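You operate a simulated robot arm through the tools that you are given. There is no shell and no other tool. Be economical: measure what you need, move in short steps, check, and stop when the job is done.

You are at the controls of a simulated robot arm. One attempt, no reset.

TASK
Slide the block along the steel table until it stands next to the box of fuses.

The check looks at the end state, three seconds after you hand in, the way a careful person would. Anything else that was tipped, shoved, dropped, spilled or broken makes it a failure.

THE ROBOT
A 7-joint arm with a two-finger parallel gripper, fixed in place. Base frame: the origin is at the foot of the arm, x ahead of it, y to its left, z up; the work surface is at about z = 0.8. Readings come in m, rad, newtons and seconds.
With the tool pointing down near the work surface it reaches from about 0.3 to 0.7 m from the base axis. Its first joint turns from -1.152 to 1.152 rad. Payload 1.57 kg.
The tool frame sits at the grasp point between the pads (the TCP): z along the fingers, y along the line on which they close. The tips reach 0.03 m beyond it. The gripper opens to 0.11 m. The fingers are 0.024 m wide and 0.012 m thick; the gripper's body (0.048 by 0.112 m) begins 0.078 m behind the TCP.
Orientation is that of the tool frame in the base frame, as a unit quaternion [x, y, z, w]. With the fingers straight down and closing along the base's y, the tool's x points along the base's -x, its y along +y and its z along -z.

THE INTERFACE
- The arm moves only by the tool arm_command. Its argument "moves" is text: rows parted by semicolons, each of 7 numbers parted by spaces: the shift along the tool's x, y, z in m, then the turn, a rotation vector about the tool's x, y, z in rad, then the finger opening in m, from 0 to 0.11. In form: dx dy dz ax ay az hand; .... A call has 1 to 20 rows; each row shifts and turns the commanded pose from where the row before left it, along the tool's axes as they then stand. Each row takes 0.2 s and may step no farther than 0.05 m and 0.15 rad from the row before; otherwise, or with a gripper value out of range, the whole call is refused. Where a pose cannot be reached the arm comes as near as it can. A force on the tool above 40 N (or 10 N above the force at the start of the call, whichever is more), or a blocked arm, ends the call early, and 0.2 s more pass. Each finger travels about 0.108 m/s and halts on what it meets, pressing with about 37 N; the grip force reading is that of the motor and also rises with nothing between the fingers. The clock runs only during rows and for 0.2 s after the last one: add rows that do not move to give the fingers time. It gives the time, the measured TCP pose, the force on the tool (base axes), the opening and the grip force at its end, in the units of the frame above (readings bear some noise), and new pictures: "show" is both (left out), scene, wrist or none.
- Cameras (640 x 400 px; columns grow to the right, rows downward): "scene" is fixed at [0.1539, -0.3991, 1.3796]; the picture's right is [0.81, -0.58, 0.00], its down [-0.46, -0.65, -0.61] and it looks along [0.35, 0.49, -0.80] (base axes); focal length 298 px, centre (320, 200). "wrist" rides on the gripper at [-0.036, 0, -0.08] in the tool frame; the picture's right is [0.00, -1.00, 0.00], its down [0.97, 0.00, -0.24] and it looks along [0.24, 0.00, 0.97] (tool axes); focal length 218 px, centre (320, 200).
- measure_at(camera, pixels): for up to 12 pixels [column, row] of the newest picture of that camera ("zoom" is the newest enlarged one), the place [x, y, z] in the base frame of the surface seen there, good to about 0.002 m. No time passes.
- zoom(camera, box): a new picture of the part [left, top, right, bottom] of that camera's present view, enlarged. No time passes.
- sign_off(): hands the job in; it is judged then, once.

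Work in short steps. Measure before you move; look again where a grasp or a placing could have gone wrong, and mend it. You have 60 turns and 120 pictures in all, those below and enlarged ones among them. Open the gripper and draw the arm clear of the work before you hand the job in, unless the task says otherwise; then end with one line.

The tools are called as name(argument=value, ...) on one line, values as JSON. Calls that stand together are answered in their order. arm_command: Moves the arm, as the interface text tells. Its arguments: {"type":"object","properties":{"moves":{"type":"string"},"show":{"type":"string","enum":["both","scene","wrist","none"]}},"required":["moves"]} The other tools are called the same way: measure_at (camera, pixels) gives the place of the surface under pixels of a picture; zoom (camera, box) takes an enlarged picture of a part of a camera's view; sign_off () hands the job in.

At the start:

```text
time: 0.0
position: [0.4471, -0.0161, 1.0316]
tool_rot: [0.0, 1.0, 0.0, 0.0]
force: [0.4, -0.5, 0.0]
finger_gap: 0.1098
grip_force: 0.2
```

scene: 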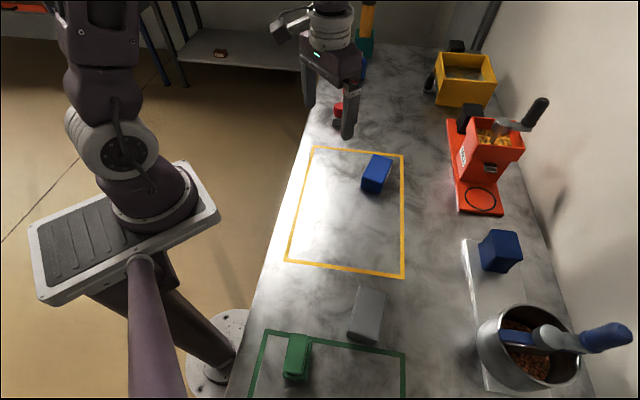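
wrist: 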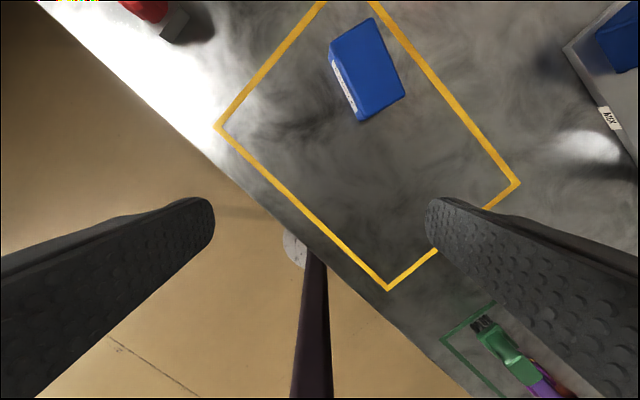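

I'll enlarge the scene to identify the block and the box of fuses; candidates are the blue box at (376,173), the grey one at (366,315), the green one at (297,357), and the small one at (220,53).

zoom(camera="scene", box=[240, 240, 440, 400])

zoom(camera="scene", box=[280, 60, 440, 220])

zoom(camera="scene", box=[420, 30, 600, 280])

zoom(camera="wrist", box=[280, 0, 640, 200])

```text
2.50 times, centred on (340, 320) of scene
```

zoom: 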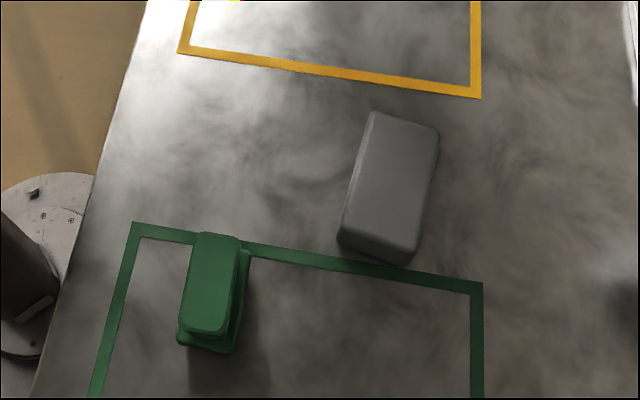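

```text
2.50 times, centred on (360, 140) of scene
```

zoom: 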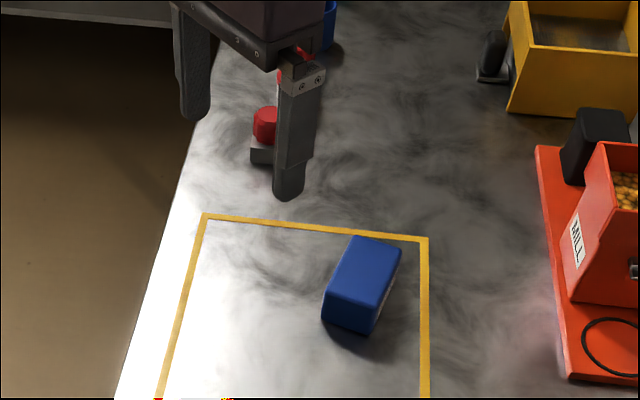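

```text
1.60 times, centred on (510, 155) of scene
```

zoom: 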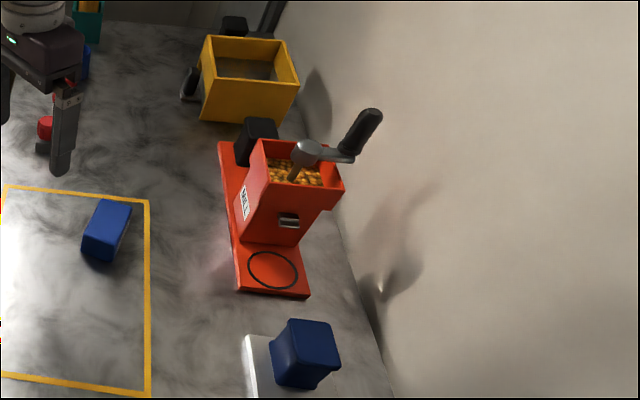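

```text
1.78 times, centred on (460, 100) of wrist
```

zoom: 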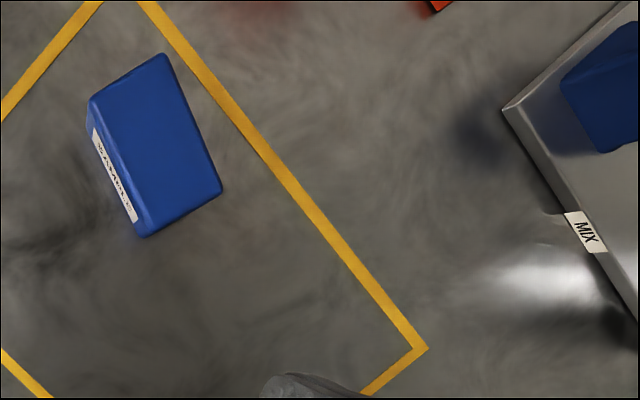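

The blue block carries a label ("SAMPLE"?). I'll enlarge the other labelled things: the shelf object, things at the table's far end, and the green piece in the wrist view.

zoom(camera="scene", box=[180, 30, 260, 80])

zoom(camera="wrist", box=[430, 290, 606, 400])

zoom(camera="wrist", box=[310, 10, 438, 130])

measure_at(camera="scene", pixels=[[376, 165], [366, 310], [297, 350], [220, 54], [338, 108], [315, 147], [403, 155], [403, 277], [286, 261], [266, 332], [404, 354], [365, 70]])

```text
8.00 times, centred on (220, 55) of scene
```

zoom: 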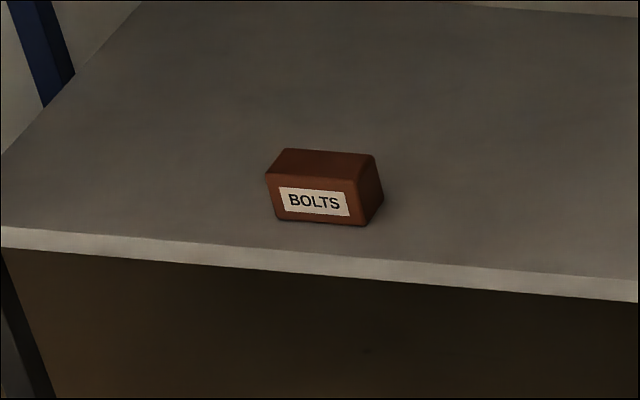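

```text
3.64 times, centred on (518, 345) of wrist
```

zoom: 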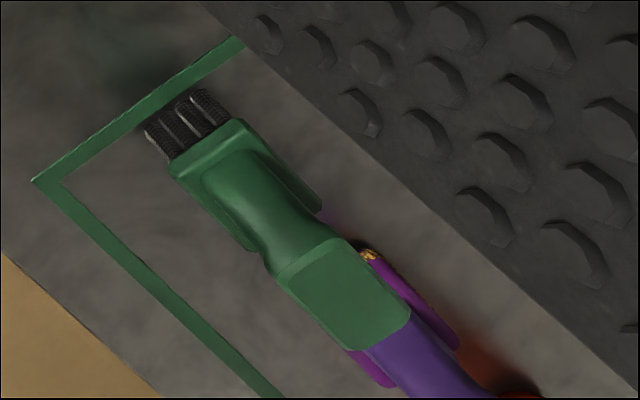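

```text
3.33 times, centred on (374, 70) of wrist
```

zoom: 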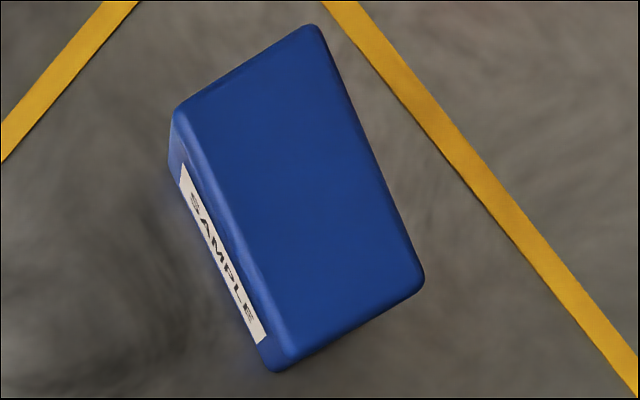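

```text
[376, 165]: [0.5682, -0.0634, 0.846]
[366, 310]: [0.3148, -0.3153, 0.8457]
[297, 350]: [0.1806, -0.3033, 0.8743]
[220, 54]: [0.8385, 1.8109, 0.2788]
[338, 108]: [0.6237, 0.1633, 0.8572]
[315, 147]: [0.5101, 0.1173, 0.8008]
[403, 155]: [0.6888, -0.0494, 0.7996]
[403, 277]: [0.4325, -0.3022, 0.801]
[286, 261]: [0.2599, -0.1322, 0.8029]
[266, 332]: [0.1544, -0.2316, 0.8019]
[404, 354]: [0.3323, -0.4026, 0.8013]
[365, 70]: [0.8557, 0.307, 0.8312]
```

Candidates for the fuse box are the blue block's unseen side or the grey one. I'll enlarge the blue block's right side at (386,180) and the grey one.

zoom(camera="scene", box=[350, 145, 414, 201])

zoom(camera="scene", box=[340, 20, 420, 120])

zoom(camera="scene", box=[450, 220, 640, 400])

```text
7.14 times, centred on (382, 173) of scene
```

zoom: 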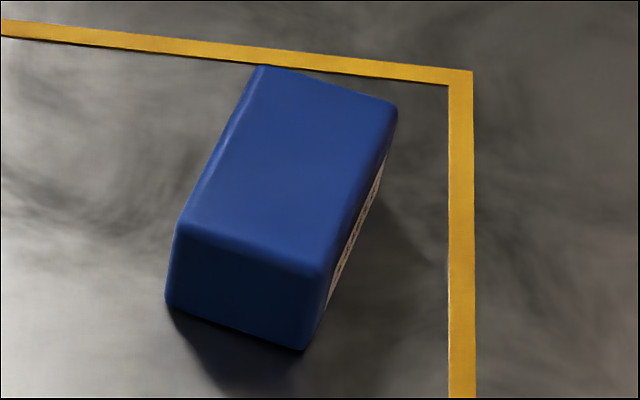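

```text
4.00 times, centred on (380, 70) of scene
```

zoom: 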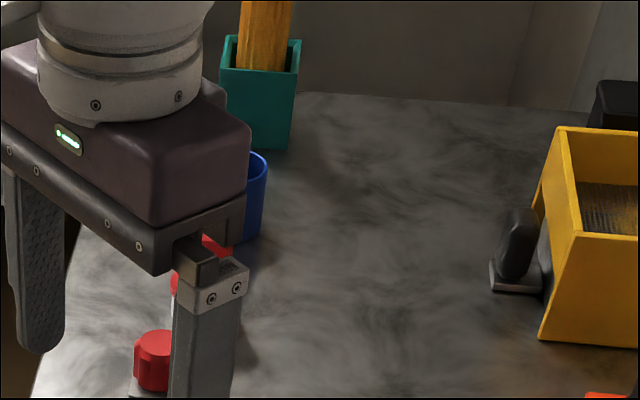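

```text
2.22 times, centred on (545, 310) of scene
```

zoom: 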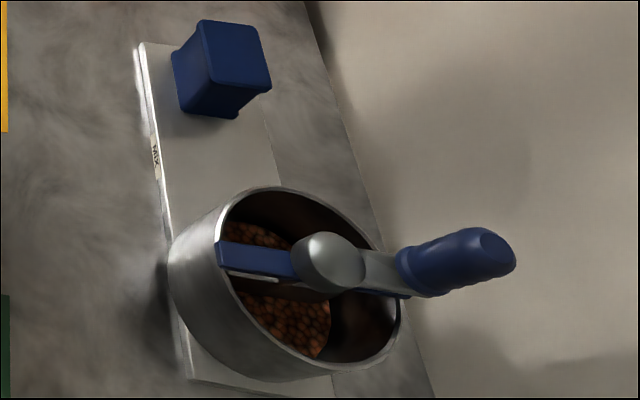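

The blue block is labelled SAMPLE on its side; the grey block's sides are unseen. I'll move the hand at this height toward (0.35,-0.15) to see the grey block from the wrist, which also clears the scene view of the far end.

arm_command(moves="0.025 -0.035 0 0 0 0 0.11;0.025 -0.035 0 0 0 0 0.11;0.025 -0.035 0 0 0 0 0.11;0.025 -0.035 0 0 0 0 0.11;0 0 0 0 0 0 0.11")

```text
time: 1.2
position: [0.3467, -0.1562, 1.0318]
tool_rot: [0.0, 1.0, 0.0, 0.0]
force: [-0.1, 0.4, -0.6]
finger_gap: 0.1101
grip_force: 0.0
```

scene: 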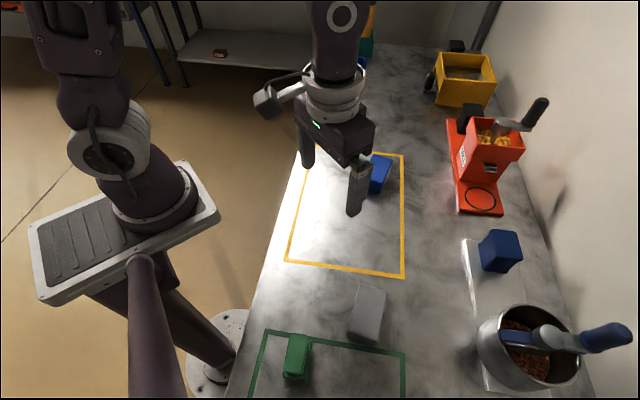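
wrist: 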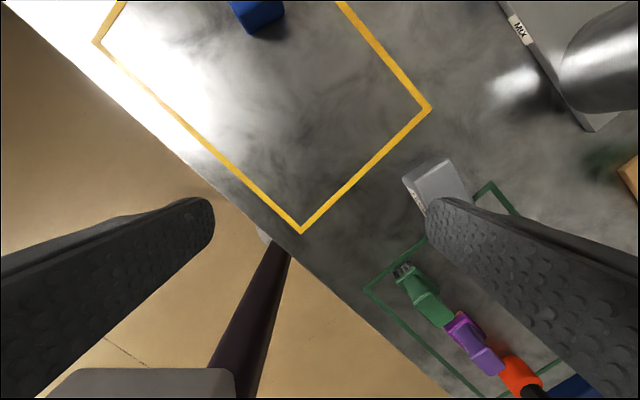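

The grey block shows a label at (413,192) in the wrist view; I'll read it.

zoom(camera="wrist", box=[380, 145, 480, 215])

arm_command(moves="0.0 -0.04 0 0 0 0 0.11;0.0 -0.04 0 0 0 0 0.11;0.0 -0.04 0 0 0 0 0.11;0 -0.04 0 0 0 0 0.11;0 0 0 0 0 0 0.11")

```text
5.71 times, centred on (430, 180) of wrist
```

zoom: 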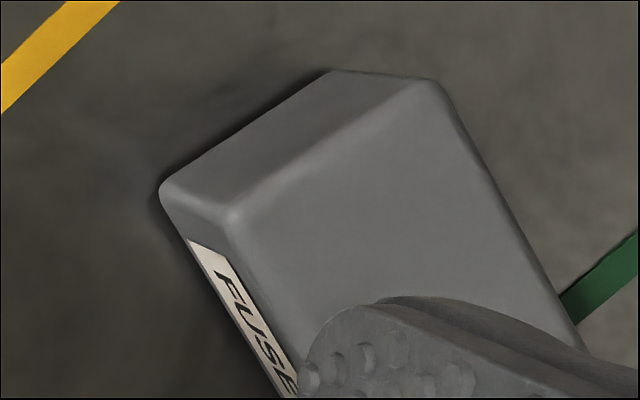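

```text
time: 2.4
position: [0.347, -0.3176, 1.032]
tool_rot: [0.001, 1.0, 0.0, -0.001]
force: [1.1, 0.0, 0.0]
finger_gap: 0.11
grip_force: 0.0
```

scene: 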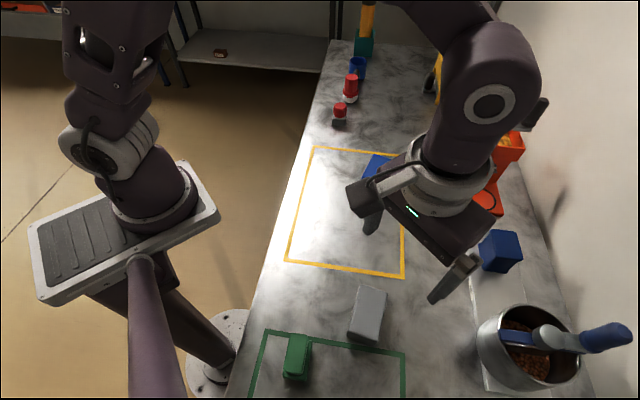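
wrist: 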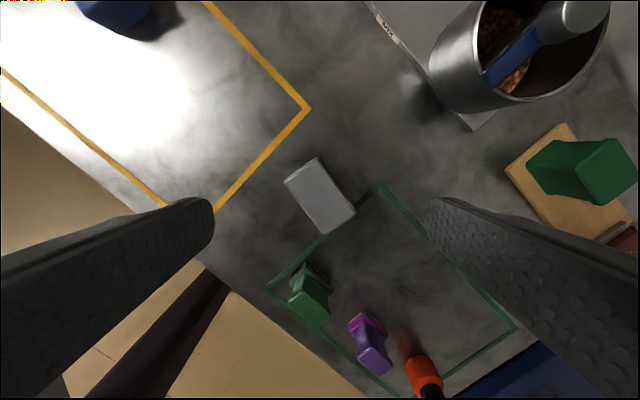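

The grey box at (366,315) reads FUSES, and the blue one is the block. I'll measure the grey box's corners now.

zoom(camera="scene", box=[320, 270, 416, 360])

zoom(camera="wrist", box=[260, 130, 380, 250])

```text
4.44 times, centred on (368, 315) of scene
```

zoom: 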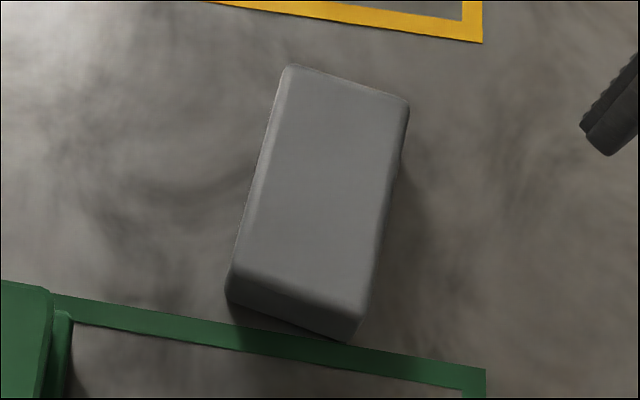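

```text
3.33 times, centred on (320, 190) of wrist
```

zoom: 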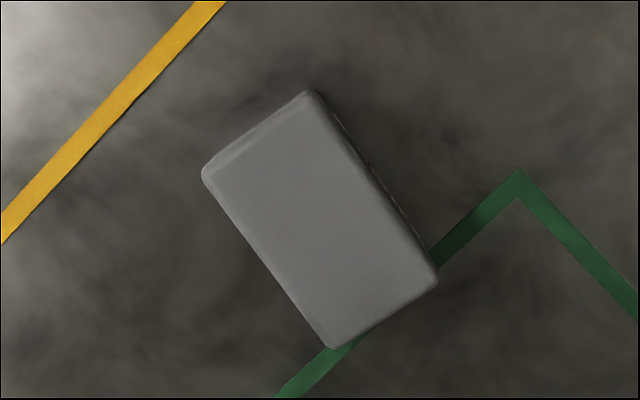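

measure_at(camera="zoom", pixels=[[308, 96], [210, 172], [335, 344], [430, 280], [320, 220]])

arm_command(moves="-0.03 0.04 0 0 0 0 0.11;-0.03 0.04 0 0 0 0 0.11;-0.03 0.04 0 0 0 0 0.11;-0.03 0.04 0 0 0 0 0.11;-0.02 0.04 0 0 0 0 0.11;0 0.02 0 0 0 0 0.11;0 0 0 0 0 0 0.11")

```text
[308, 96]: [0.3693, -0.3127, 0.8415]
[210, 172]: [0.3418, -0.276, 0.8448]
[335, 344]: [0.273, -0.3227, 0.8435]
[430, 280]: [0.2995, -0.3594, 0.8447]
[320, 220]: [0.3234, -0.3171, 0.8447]
```

```text
time: 4.0
position: [0.4878, -0.0963, 1.032]
tool_rot: [0.001, 1.0, 0.0, 0.001]
force: [-0.7, 0.6, 0.0]
finger_gap: 0.1104
grip_force: 0.1
```

scene: 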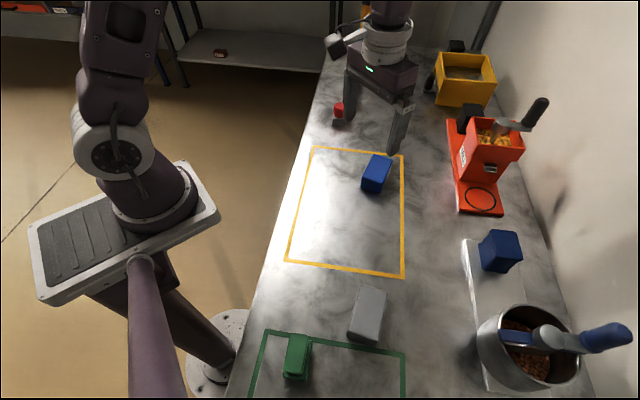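
wrist: 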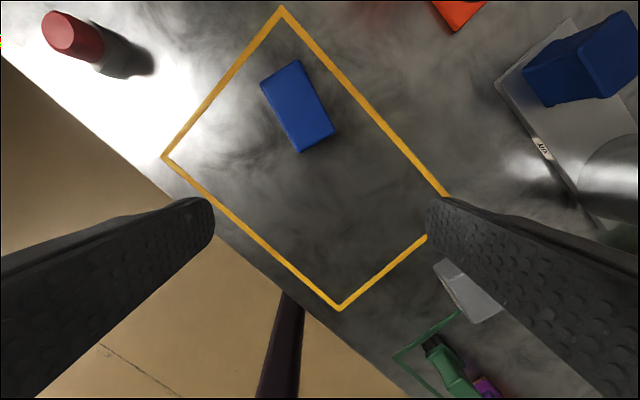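

Grey: centre (0.321,-0.318), about 0.088×0.05, long axis at ~34°. Now the blue block, at (297,107) in the wrist view.

zoom(camera="wrist", box=[240, 45, 360, 165])

measure_at(camera="wrist", pixels=[[299, 62], [263, 85], [300, 148], [333, 130], [298, 105], [72, 35]])

```text
3.33 times, centred on (300, 105) of wrist
```

zoom: 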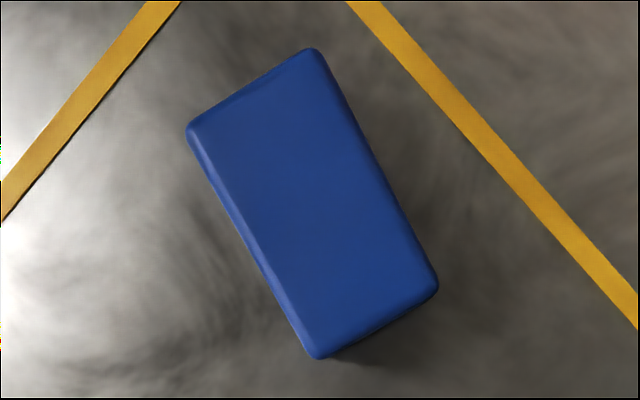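

```text
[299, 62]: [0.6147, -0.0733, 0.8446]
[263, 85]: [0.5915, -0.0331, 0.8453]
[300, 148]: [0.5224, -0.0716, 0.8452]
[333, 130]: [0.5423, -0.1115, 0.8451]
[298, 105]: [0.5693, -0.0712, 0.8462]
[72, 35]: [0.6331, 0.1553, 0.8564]
```

Blue: centre (0.568,-0.072), top z 0.845, long axis at 28.4°. I'll move above it, turn -0.495 about tool z so the fingers close on its short side, and come down part way to check.

arm_command(moves="-0.04 0.012 0 0 0 0 0.11;-0.04 0.012 0 0 0 0 0.11;0 0 0 0 0 -0.124 0.11;0 0 0 0 0 -0.124 0.11;0 0 0 0 0 -0.124 0.11;0 0 0 0 0 -0.123 0.11;0 0 0.04 0 0 0 0.11;0 0 0.04 0 0 0 0.11;0 0 0 0 0 0 0.11")

```text
time: 6.0
position: [0.5678, -0.0729, 0.9527]
tool_rot: [-0.246, 0.969, 0.0, -0.001]
force: [0.8, 0.3, 0.1]
finger_gap: 0.1098
grip_force: 0.2
```

scene: 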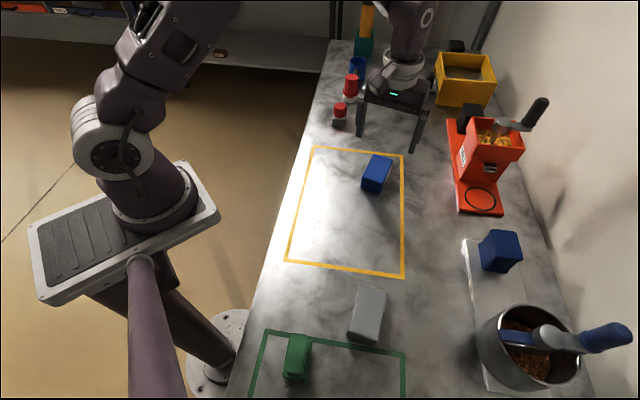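
wrist: 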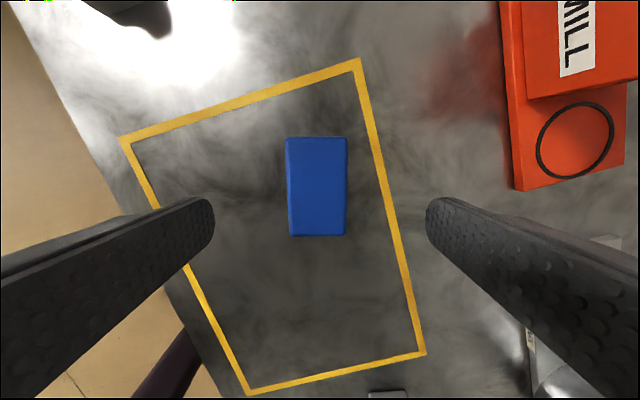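

The block is aligned and centred between the fingers (column ~317). I descend to TCP z≈0.836 (tips ~6 mm above the table).

arm_command(moves="0 0 0.04 0 0 0 0.11;0 0 0.04 0 0 0 0.11;0 0 0.025 0 0 0 0.11;0 0 0.011 0 0 0 0.11;0 0 0 0 0 0 0.11")

```text
time: 7.2
position: [0.5677, -0.0723, 0.8351]
tool_rot: [-0.244, 0.97, 0.0, 0.0]
force: [-0.2, 0.2, -0.5]
finger_gap: 0.1099
grip_force: 0.2
```

scene: 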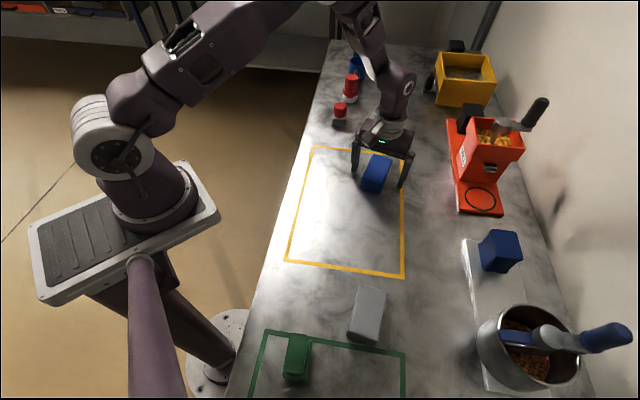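
wrist: 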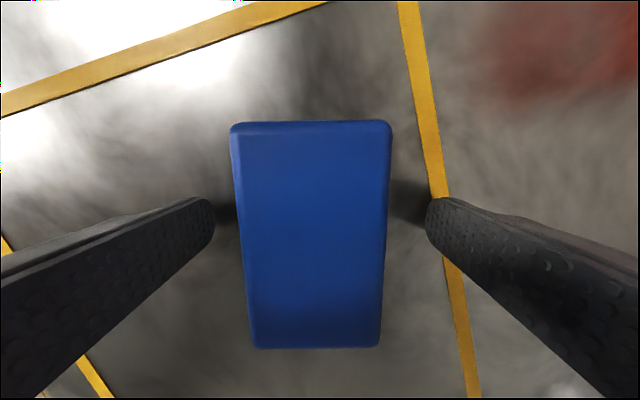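

The fingers straddle the block with clear margin each side, so I close on it.

arm_command(moves="0 0 0 0 0 0 0.04;0 0 0 0 0 0 0.04;0 0 0 0 0 0 0.04", show="wrist")

```text
time: 8.0
position: [0.5681, -0.0732, 0.836]
tool_rot: [-0.245, 0.97, 0.0, 0.0]
force: [0.4, 0.0, -0.5]
finger_gap: 0.0537
grip_force: 36.9
```

wrist: 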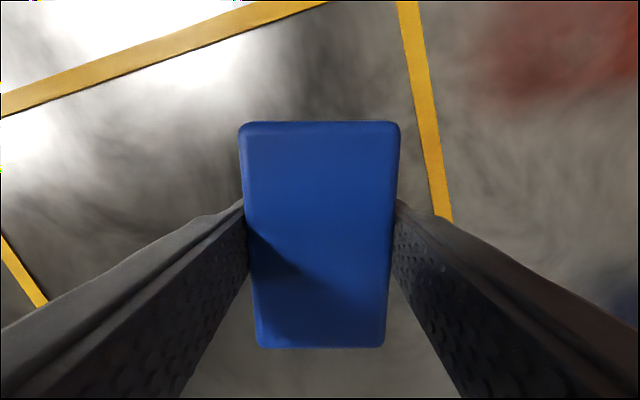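

Held: gap 0.054, force 37 N. I drag it along the table at constant height to about (0.421,-0.251), short of the fuses, then turn -0.1 to line up.

arm_command(moves="0.02142 -0.00865 0 0 0 0 0.04;0.02142 -0.00865 0 0 0 0 0.04;0.02142 -0.00865 0 0 0 0 0.04;0.02142 -0.00865 0 0 0 0 0.04;0.02142 -0.00865 0 0 0 0 0.04;0.02142 -0.00865 0 0 0 0 0.04;0.02142 -0.00865 0 0 0 0 0.04;0.02142 -0.00865 0 0 0 0 0.04;0.02142 -0.00865 0 0 0 0 0.04;0.02142 -0.00865 0 0 0 0 0.04;0 0 0 0 0 -0.05 0.04;0 0 0 0 0 -0.05 0.04;0 0 0 0 0 0 0.04")

```text
time: 10.8
position: [0.4216, -0.2507, 0.835]
tool_rot: [-0.293, 0.956, 0.0, 0.0]
force: [0.3, -0.9, 0.6]
finger_gap: 0.0536
grip_force: 37.3
```

scene: 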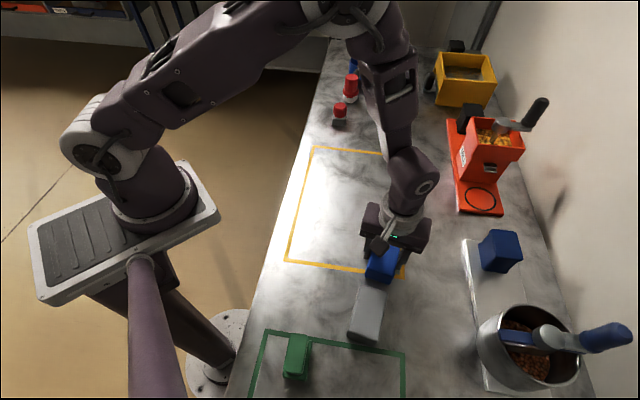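
wrist: 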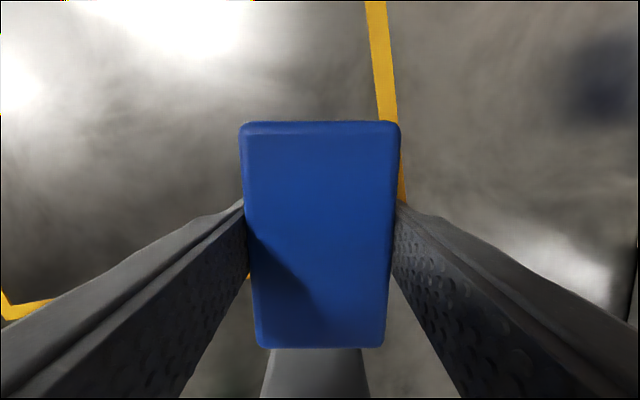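

The block is now just short of the grey box, well in line; I enlarge both views to read the remaining gap.

zoom(camera="scene", box=[330, 230, 426, 350])

measure_at(camera="wrist", pixels=[[320, 340], [320, 344], [320, 353], [320, 358], [320, 370], [320, 126], [268, 360], [365, 360]])

```text
3.33 times, centred on (378, 290) of scene
```

zoom: 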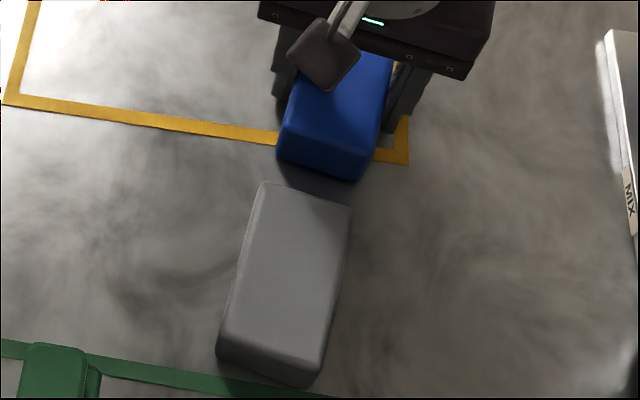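

```text
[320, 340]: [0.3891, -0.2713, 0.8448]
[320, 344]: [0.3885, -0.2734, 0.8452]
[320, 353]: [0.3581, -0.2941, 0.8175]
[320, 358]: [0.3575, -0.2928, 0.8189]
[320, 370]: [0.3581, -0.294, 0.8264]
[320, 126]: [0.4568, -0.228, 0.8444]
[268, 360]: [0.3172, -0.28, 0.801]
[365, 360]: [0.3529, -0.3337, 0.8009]
```

The grey end face is 0.0765 m from the TCP along the axis and the block's end 0.045 m, so the gap is about 0.03 m. I advance 0.024 m slowly along tool x.

arm_command(moves="0.008 0 0 0 0 0 0.04;0.008 0 0 0 0 0 0.04;0.008 0 0 0 0 0 0.04;0 0 0 0 0 0 0.04")

zoom(camera="scene", box=[330, 230, 426, 350])

```text
time: 11.8
position: [0.401, -0.2652, 0.8348]
tool_rot: [-0.293, 0.956, 0.0, 0.001]
force: [0.9, 1.0, 3.6]
finger_gap: 0.0538
grip_force: 37.1
```

scene: 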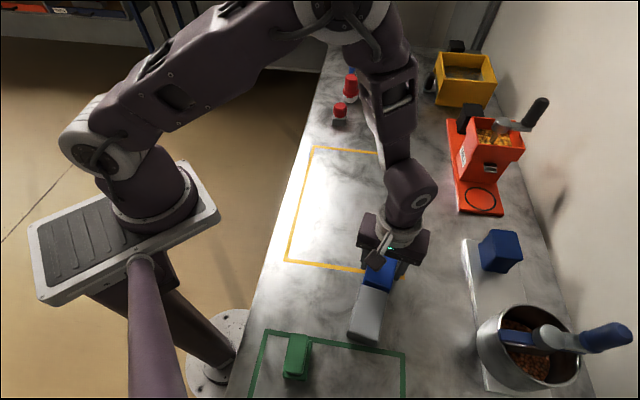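
wrist: 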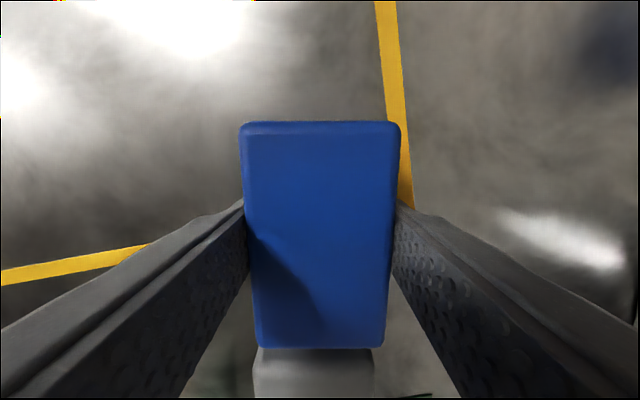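

```text
3.33 times, centred on (378, 290) of scene
```

zoom: 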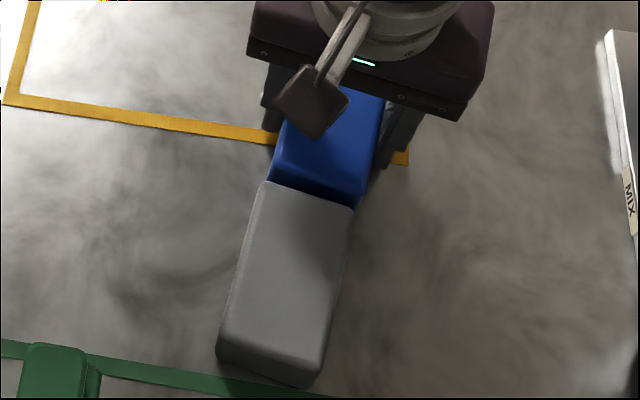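

The block's end now stands a few mm from the grey box, which hasn't moved (same corners in the zoom). I open fully, then rise straight up.

arm_command(moves="0 0 0 0 0 0 0.1;0 0 0 0 0 0 0.1;0 0 0 0 0 0 0.1;0 0 -0.02 0 0 0 0.1;0 0 -0.04 0 0 0 0.1;0 0 -0.04 0 0 0 0.1;0 0 -0.04 0 0 0 0.1;0 0 -0.04 0 0 0 0.1;0 0 0 0 0 0 0.1")

```text
time: 13.8
position: [0.4005, -0.2642, 1.0164]
tool_rot: [-0.292, 0.956, 0.0, 0.0]
force: [0.6, -0.2, -1.2]
finger_gap: 0.0997
grip_force: 0.1
```

scene: 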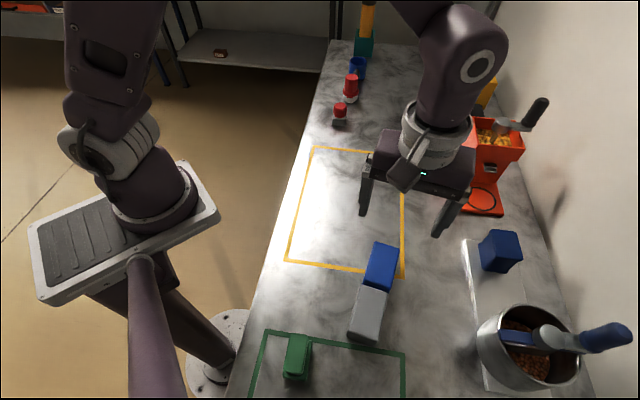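
wrist: 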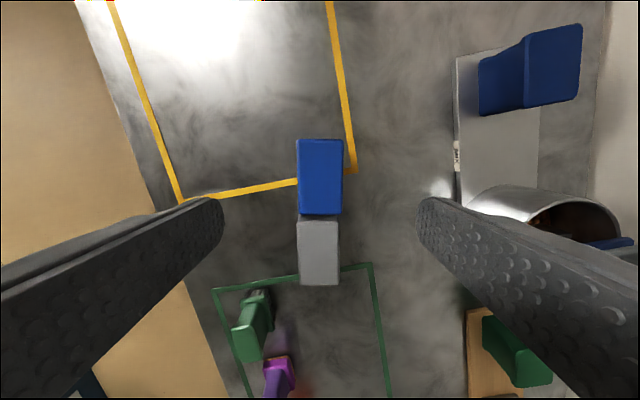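

The block at (320,177) stands upright in line with and right beside the fuse box at (319,250), and the hand is open and well above. Nothing else has moved, so I hand in.

sign_off()

```text
The job is handed in.
```

I slid the blue block along the table until it stood end to end with the grey box of fuses, a few millimetres away. Nothing else moved in the last pictures, and the gripper is open and clear.
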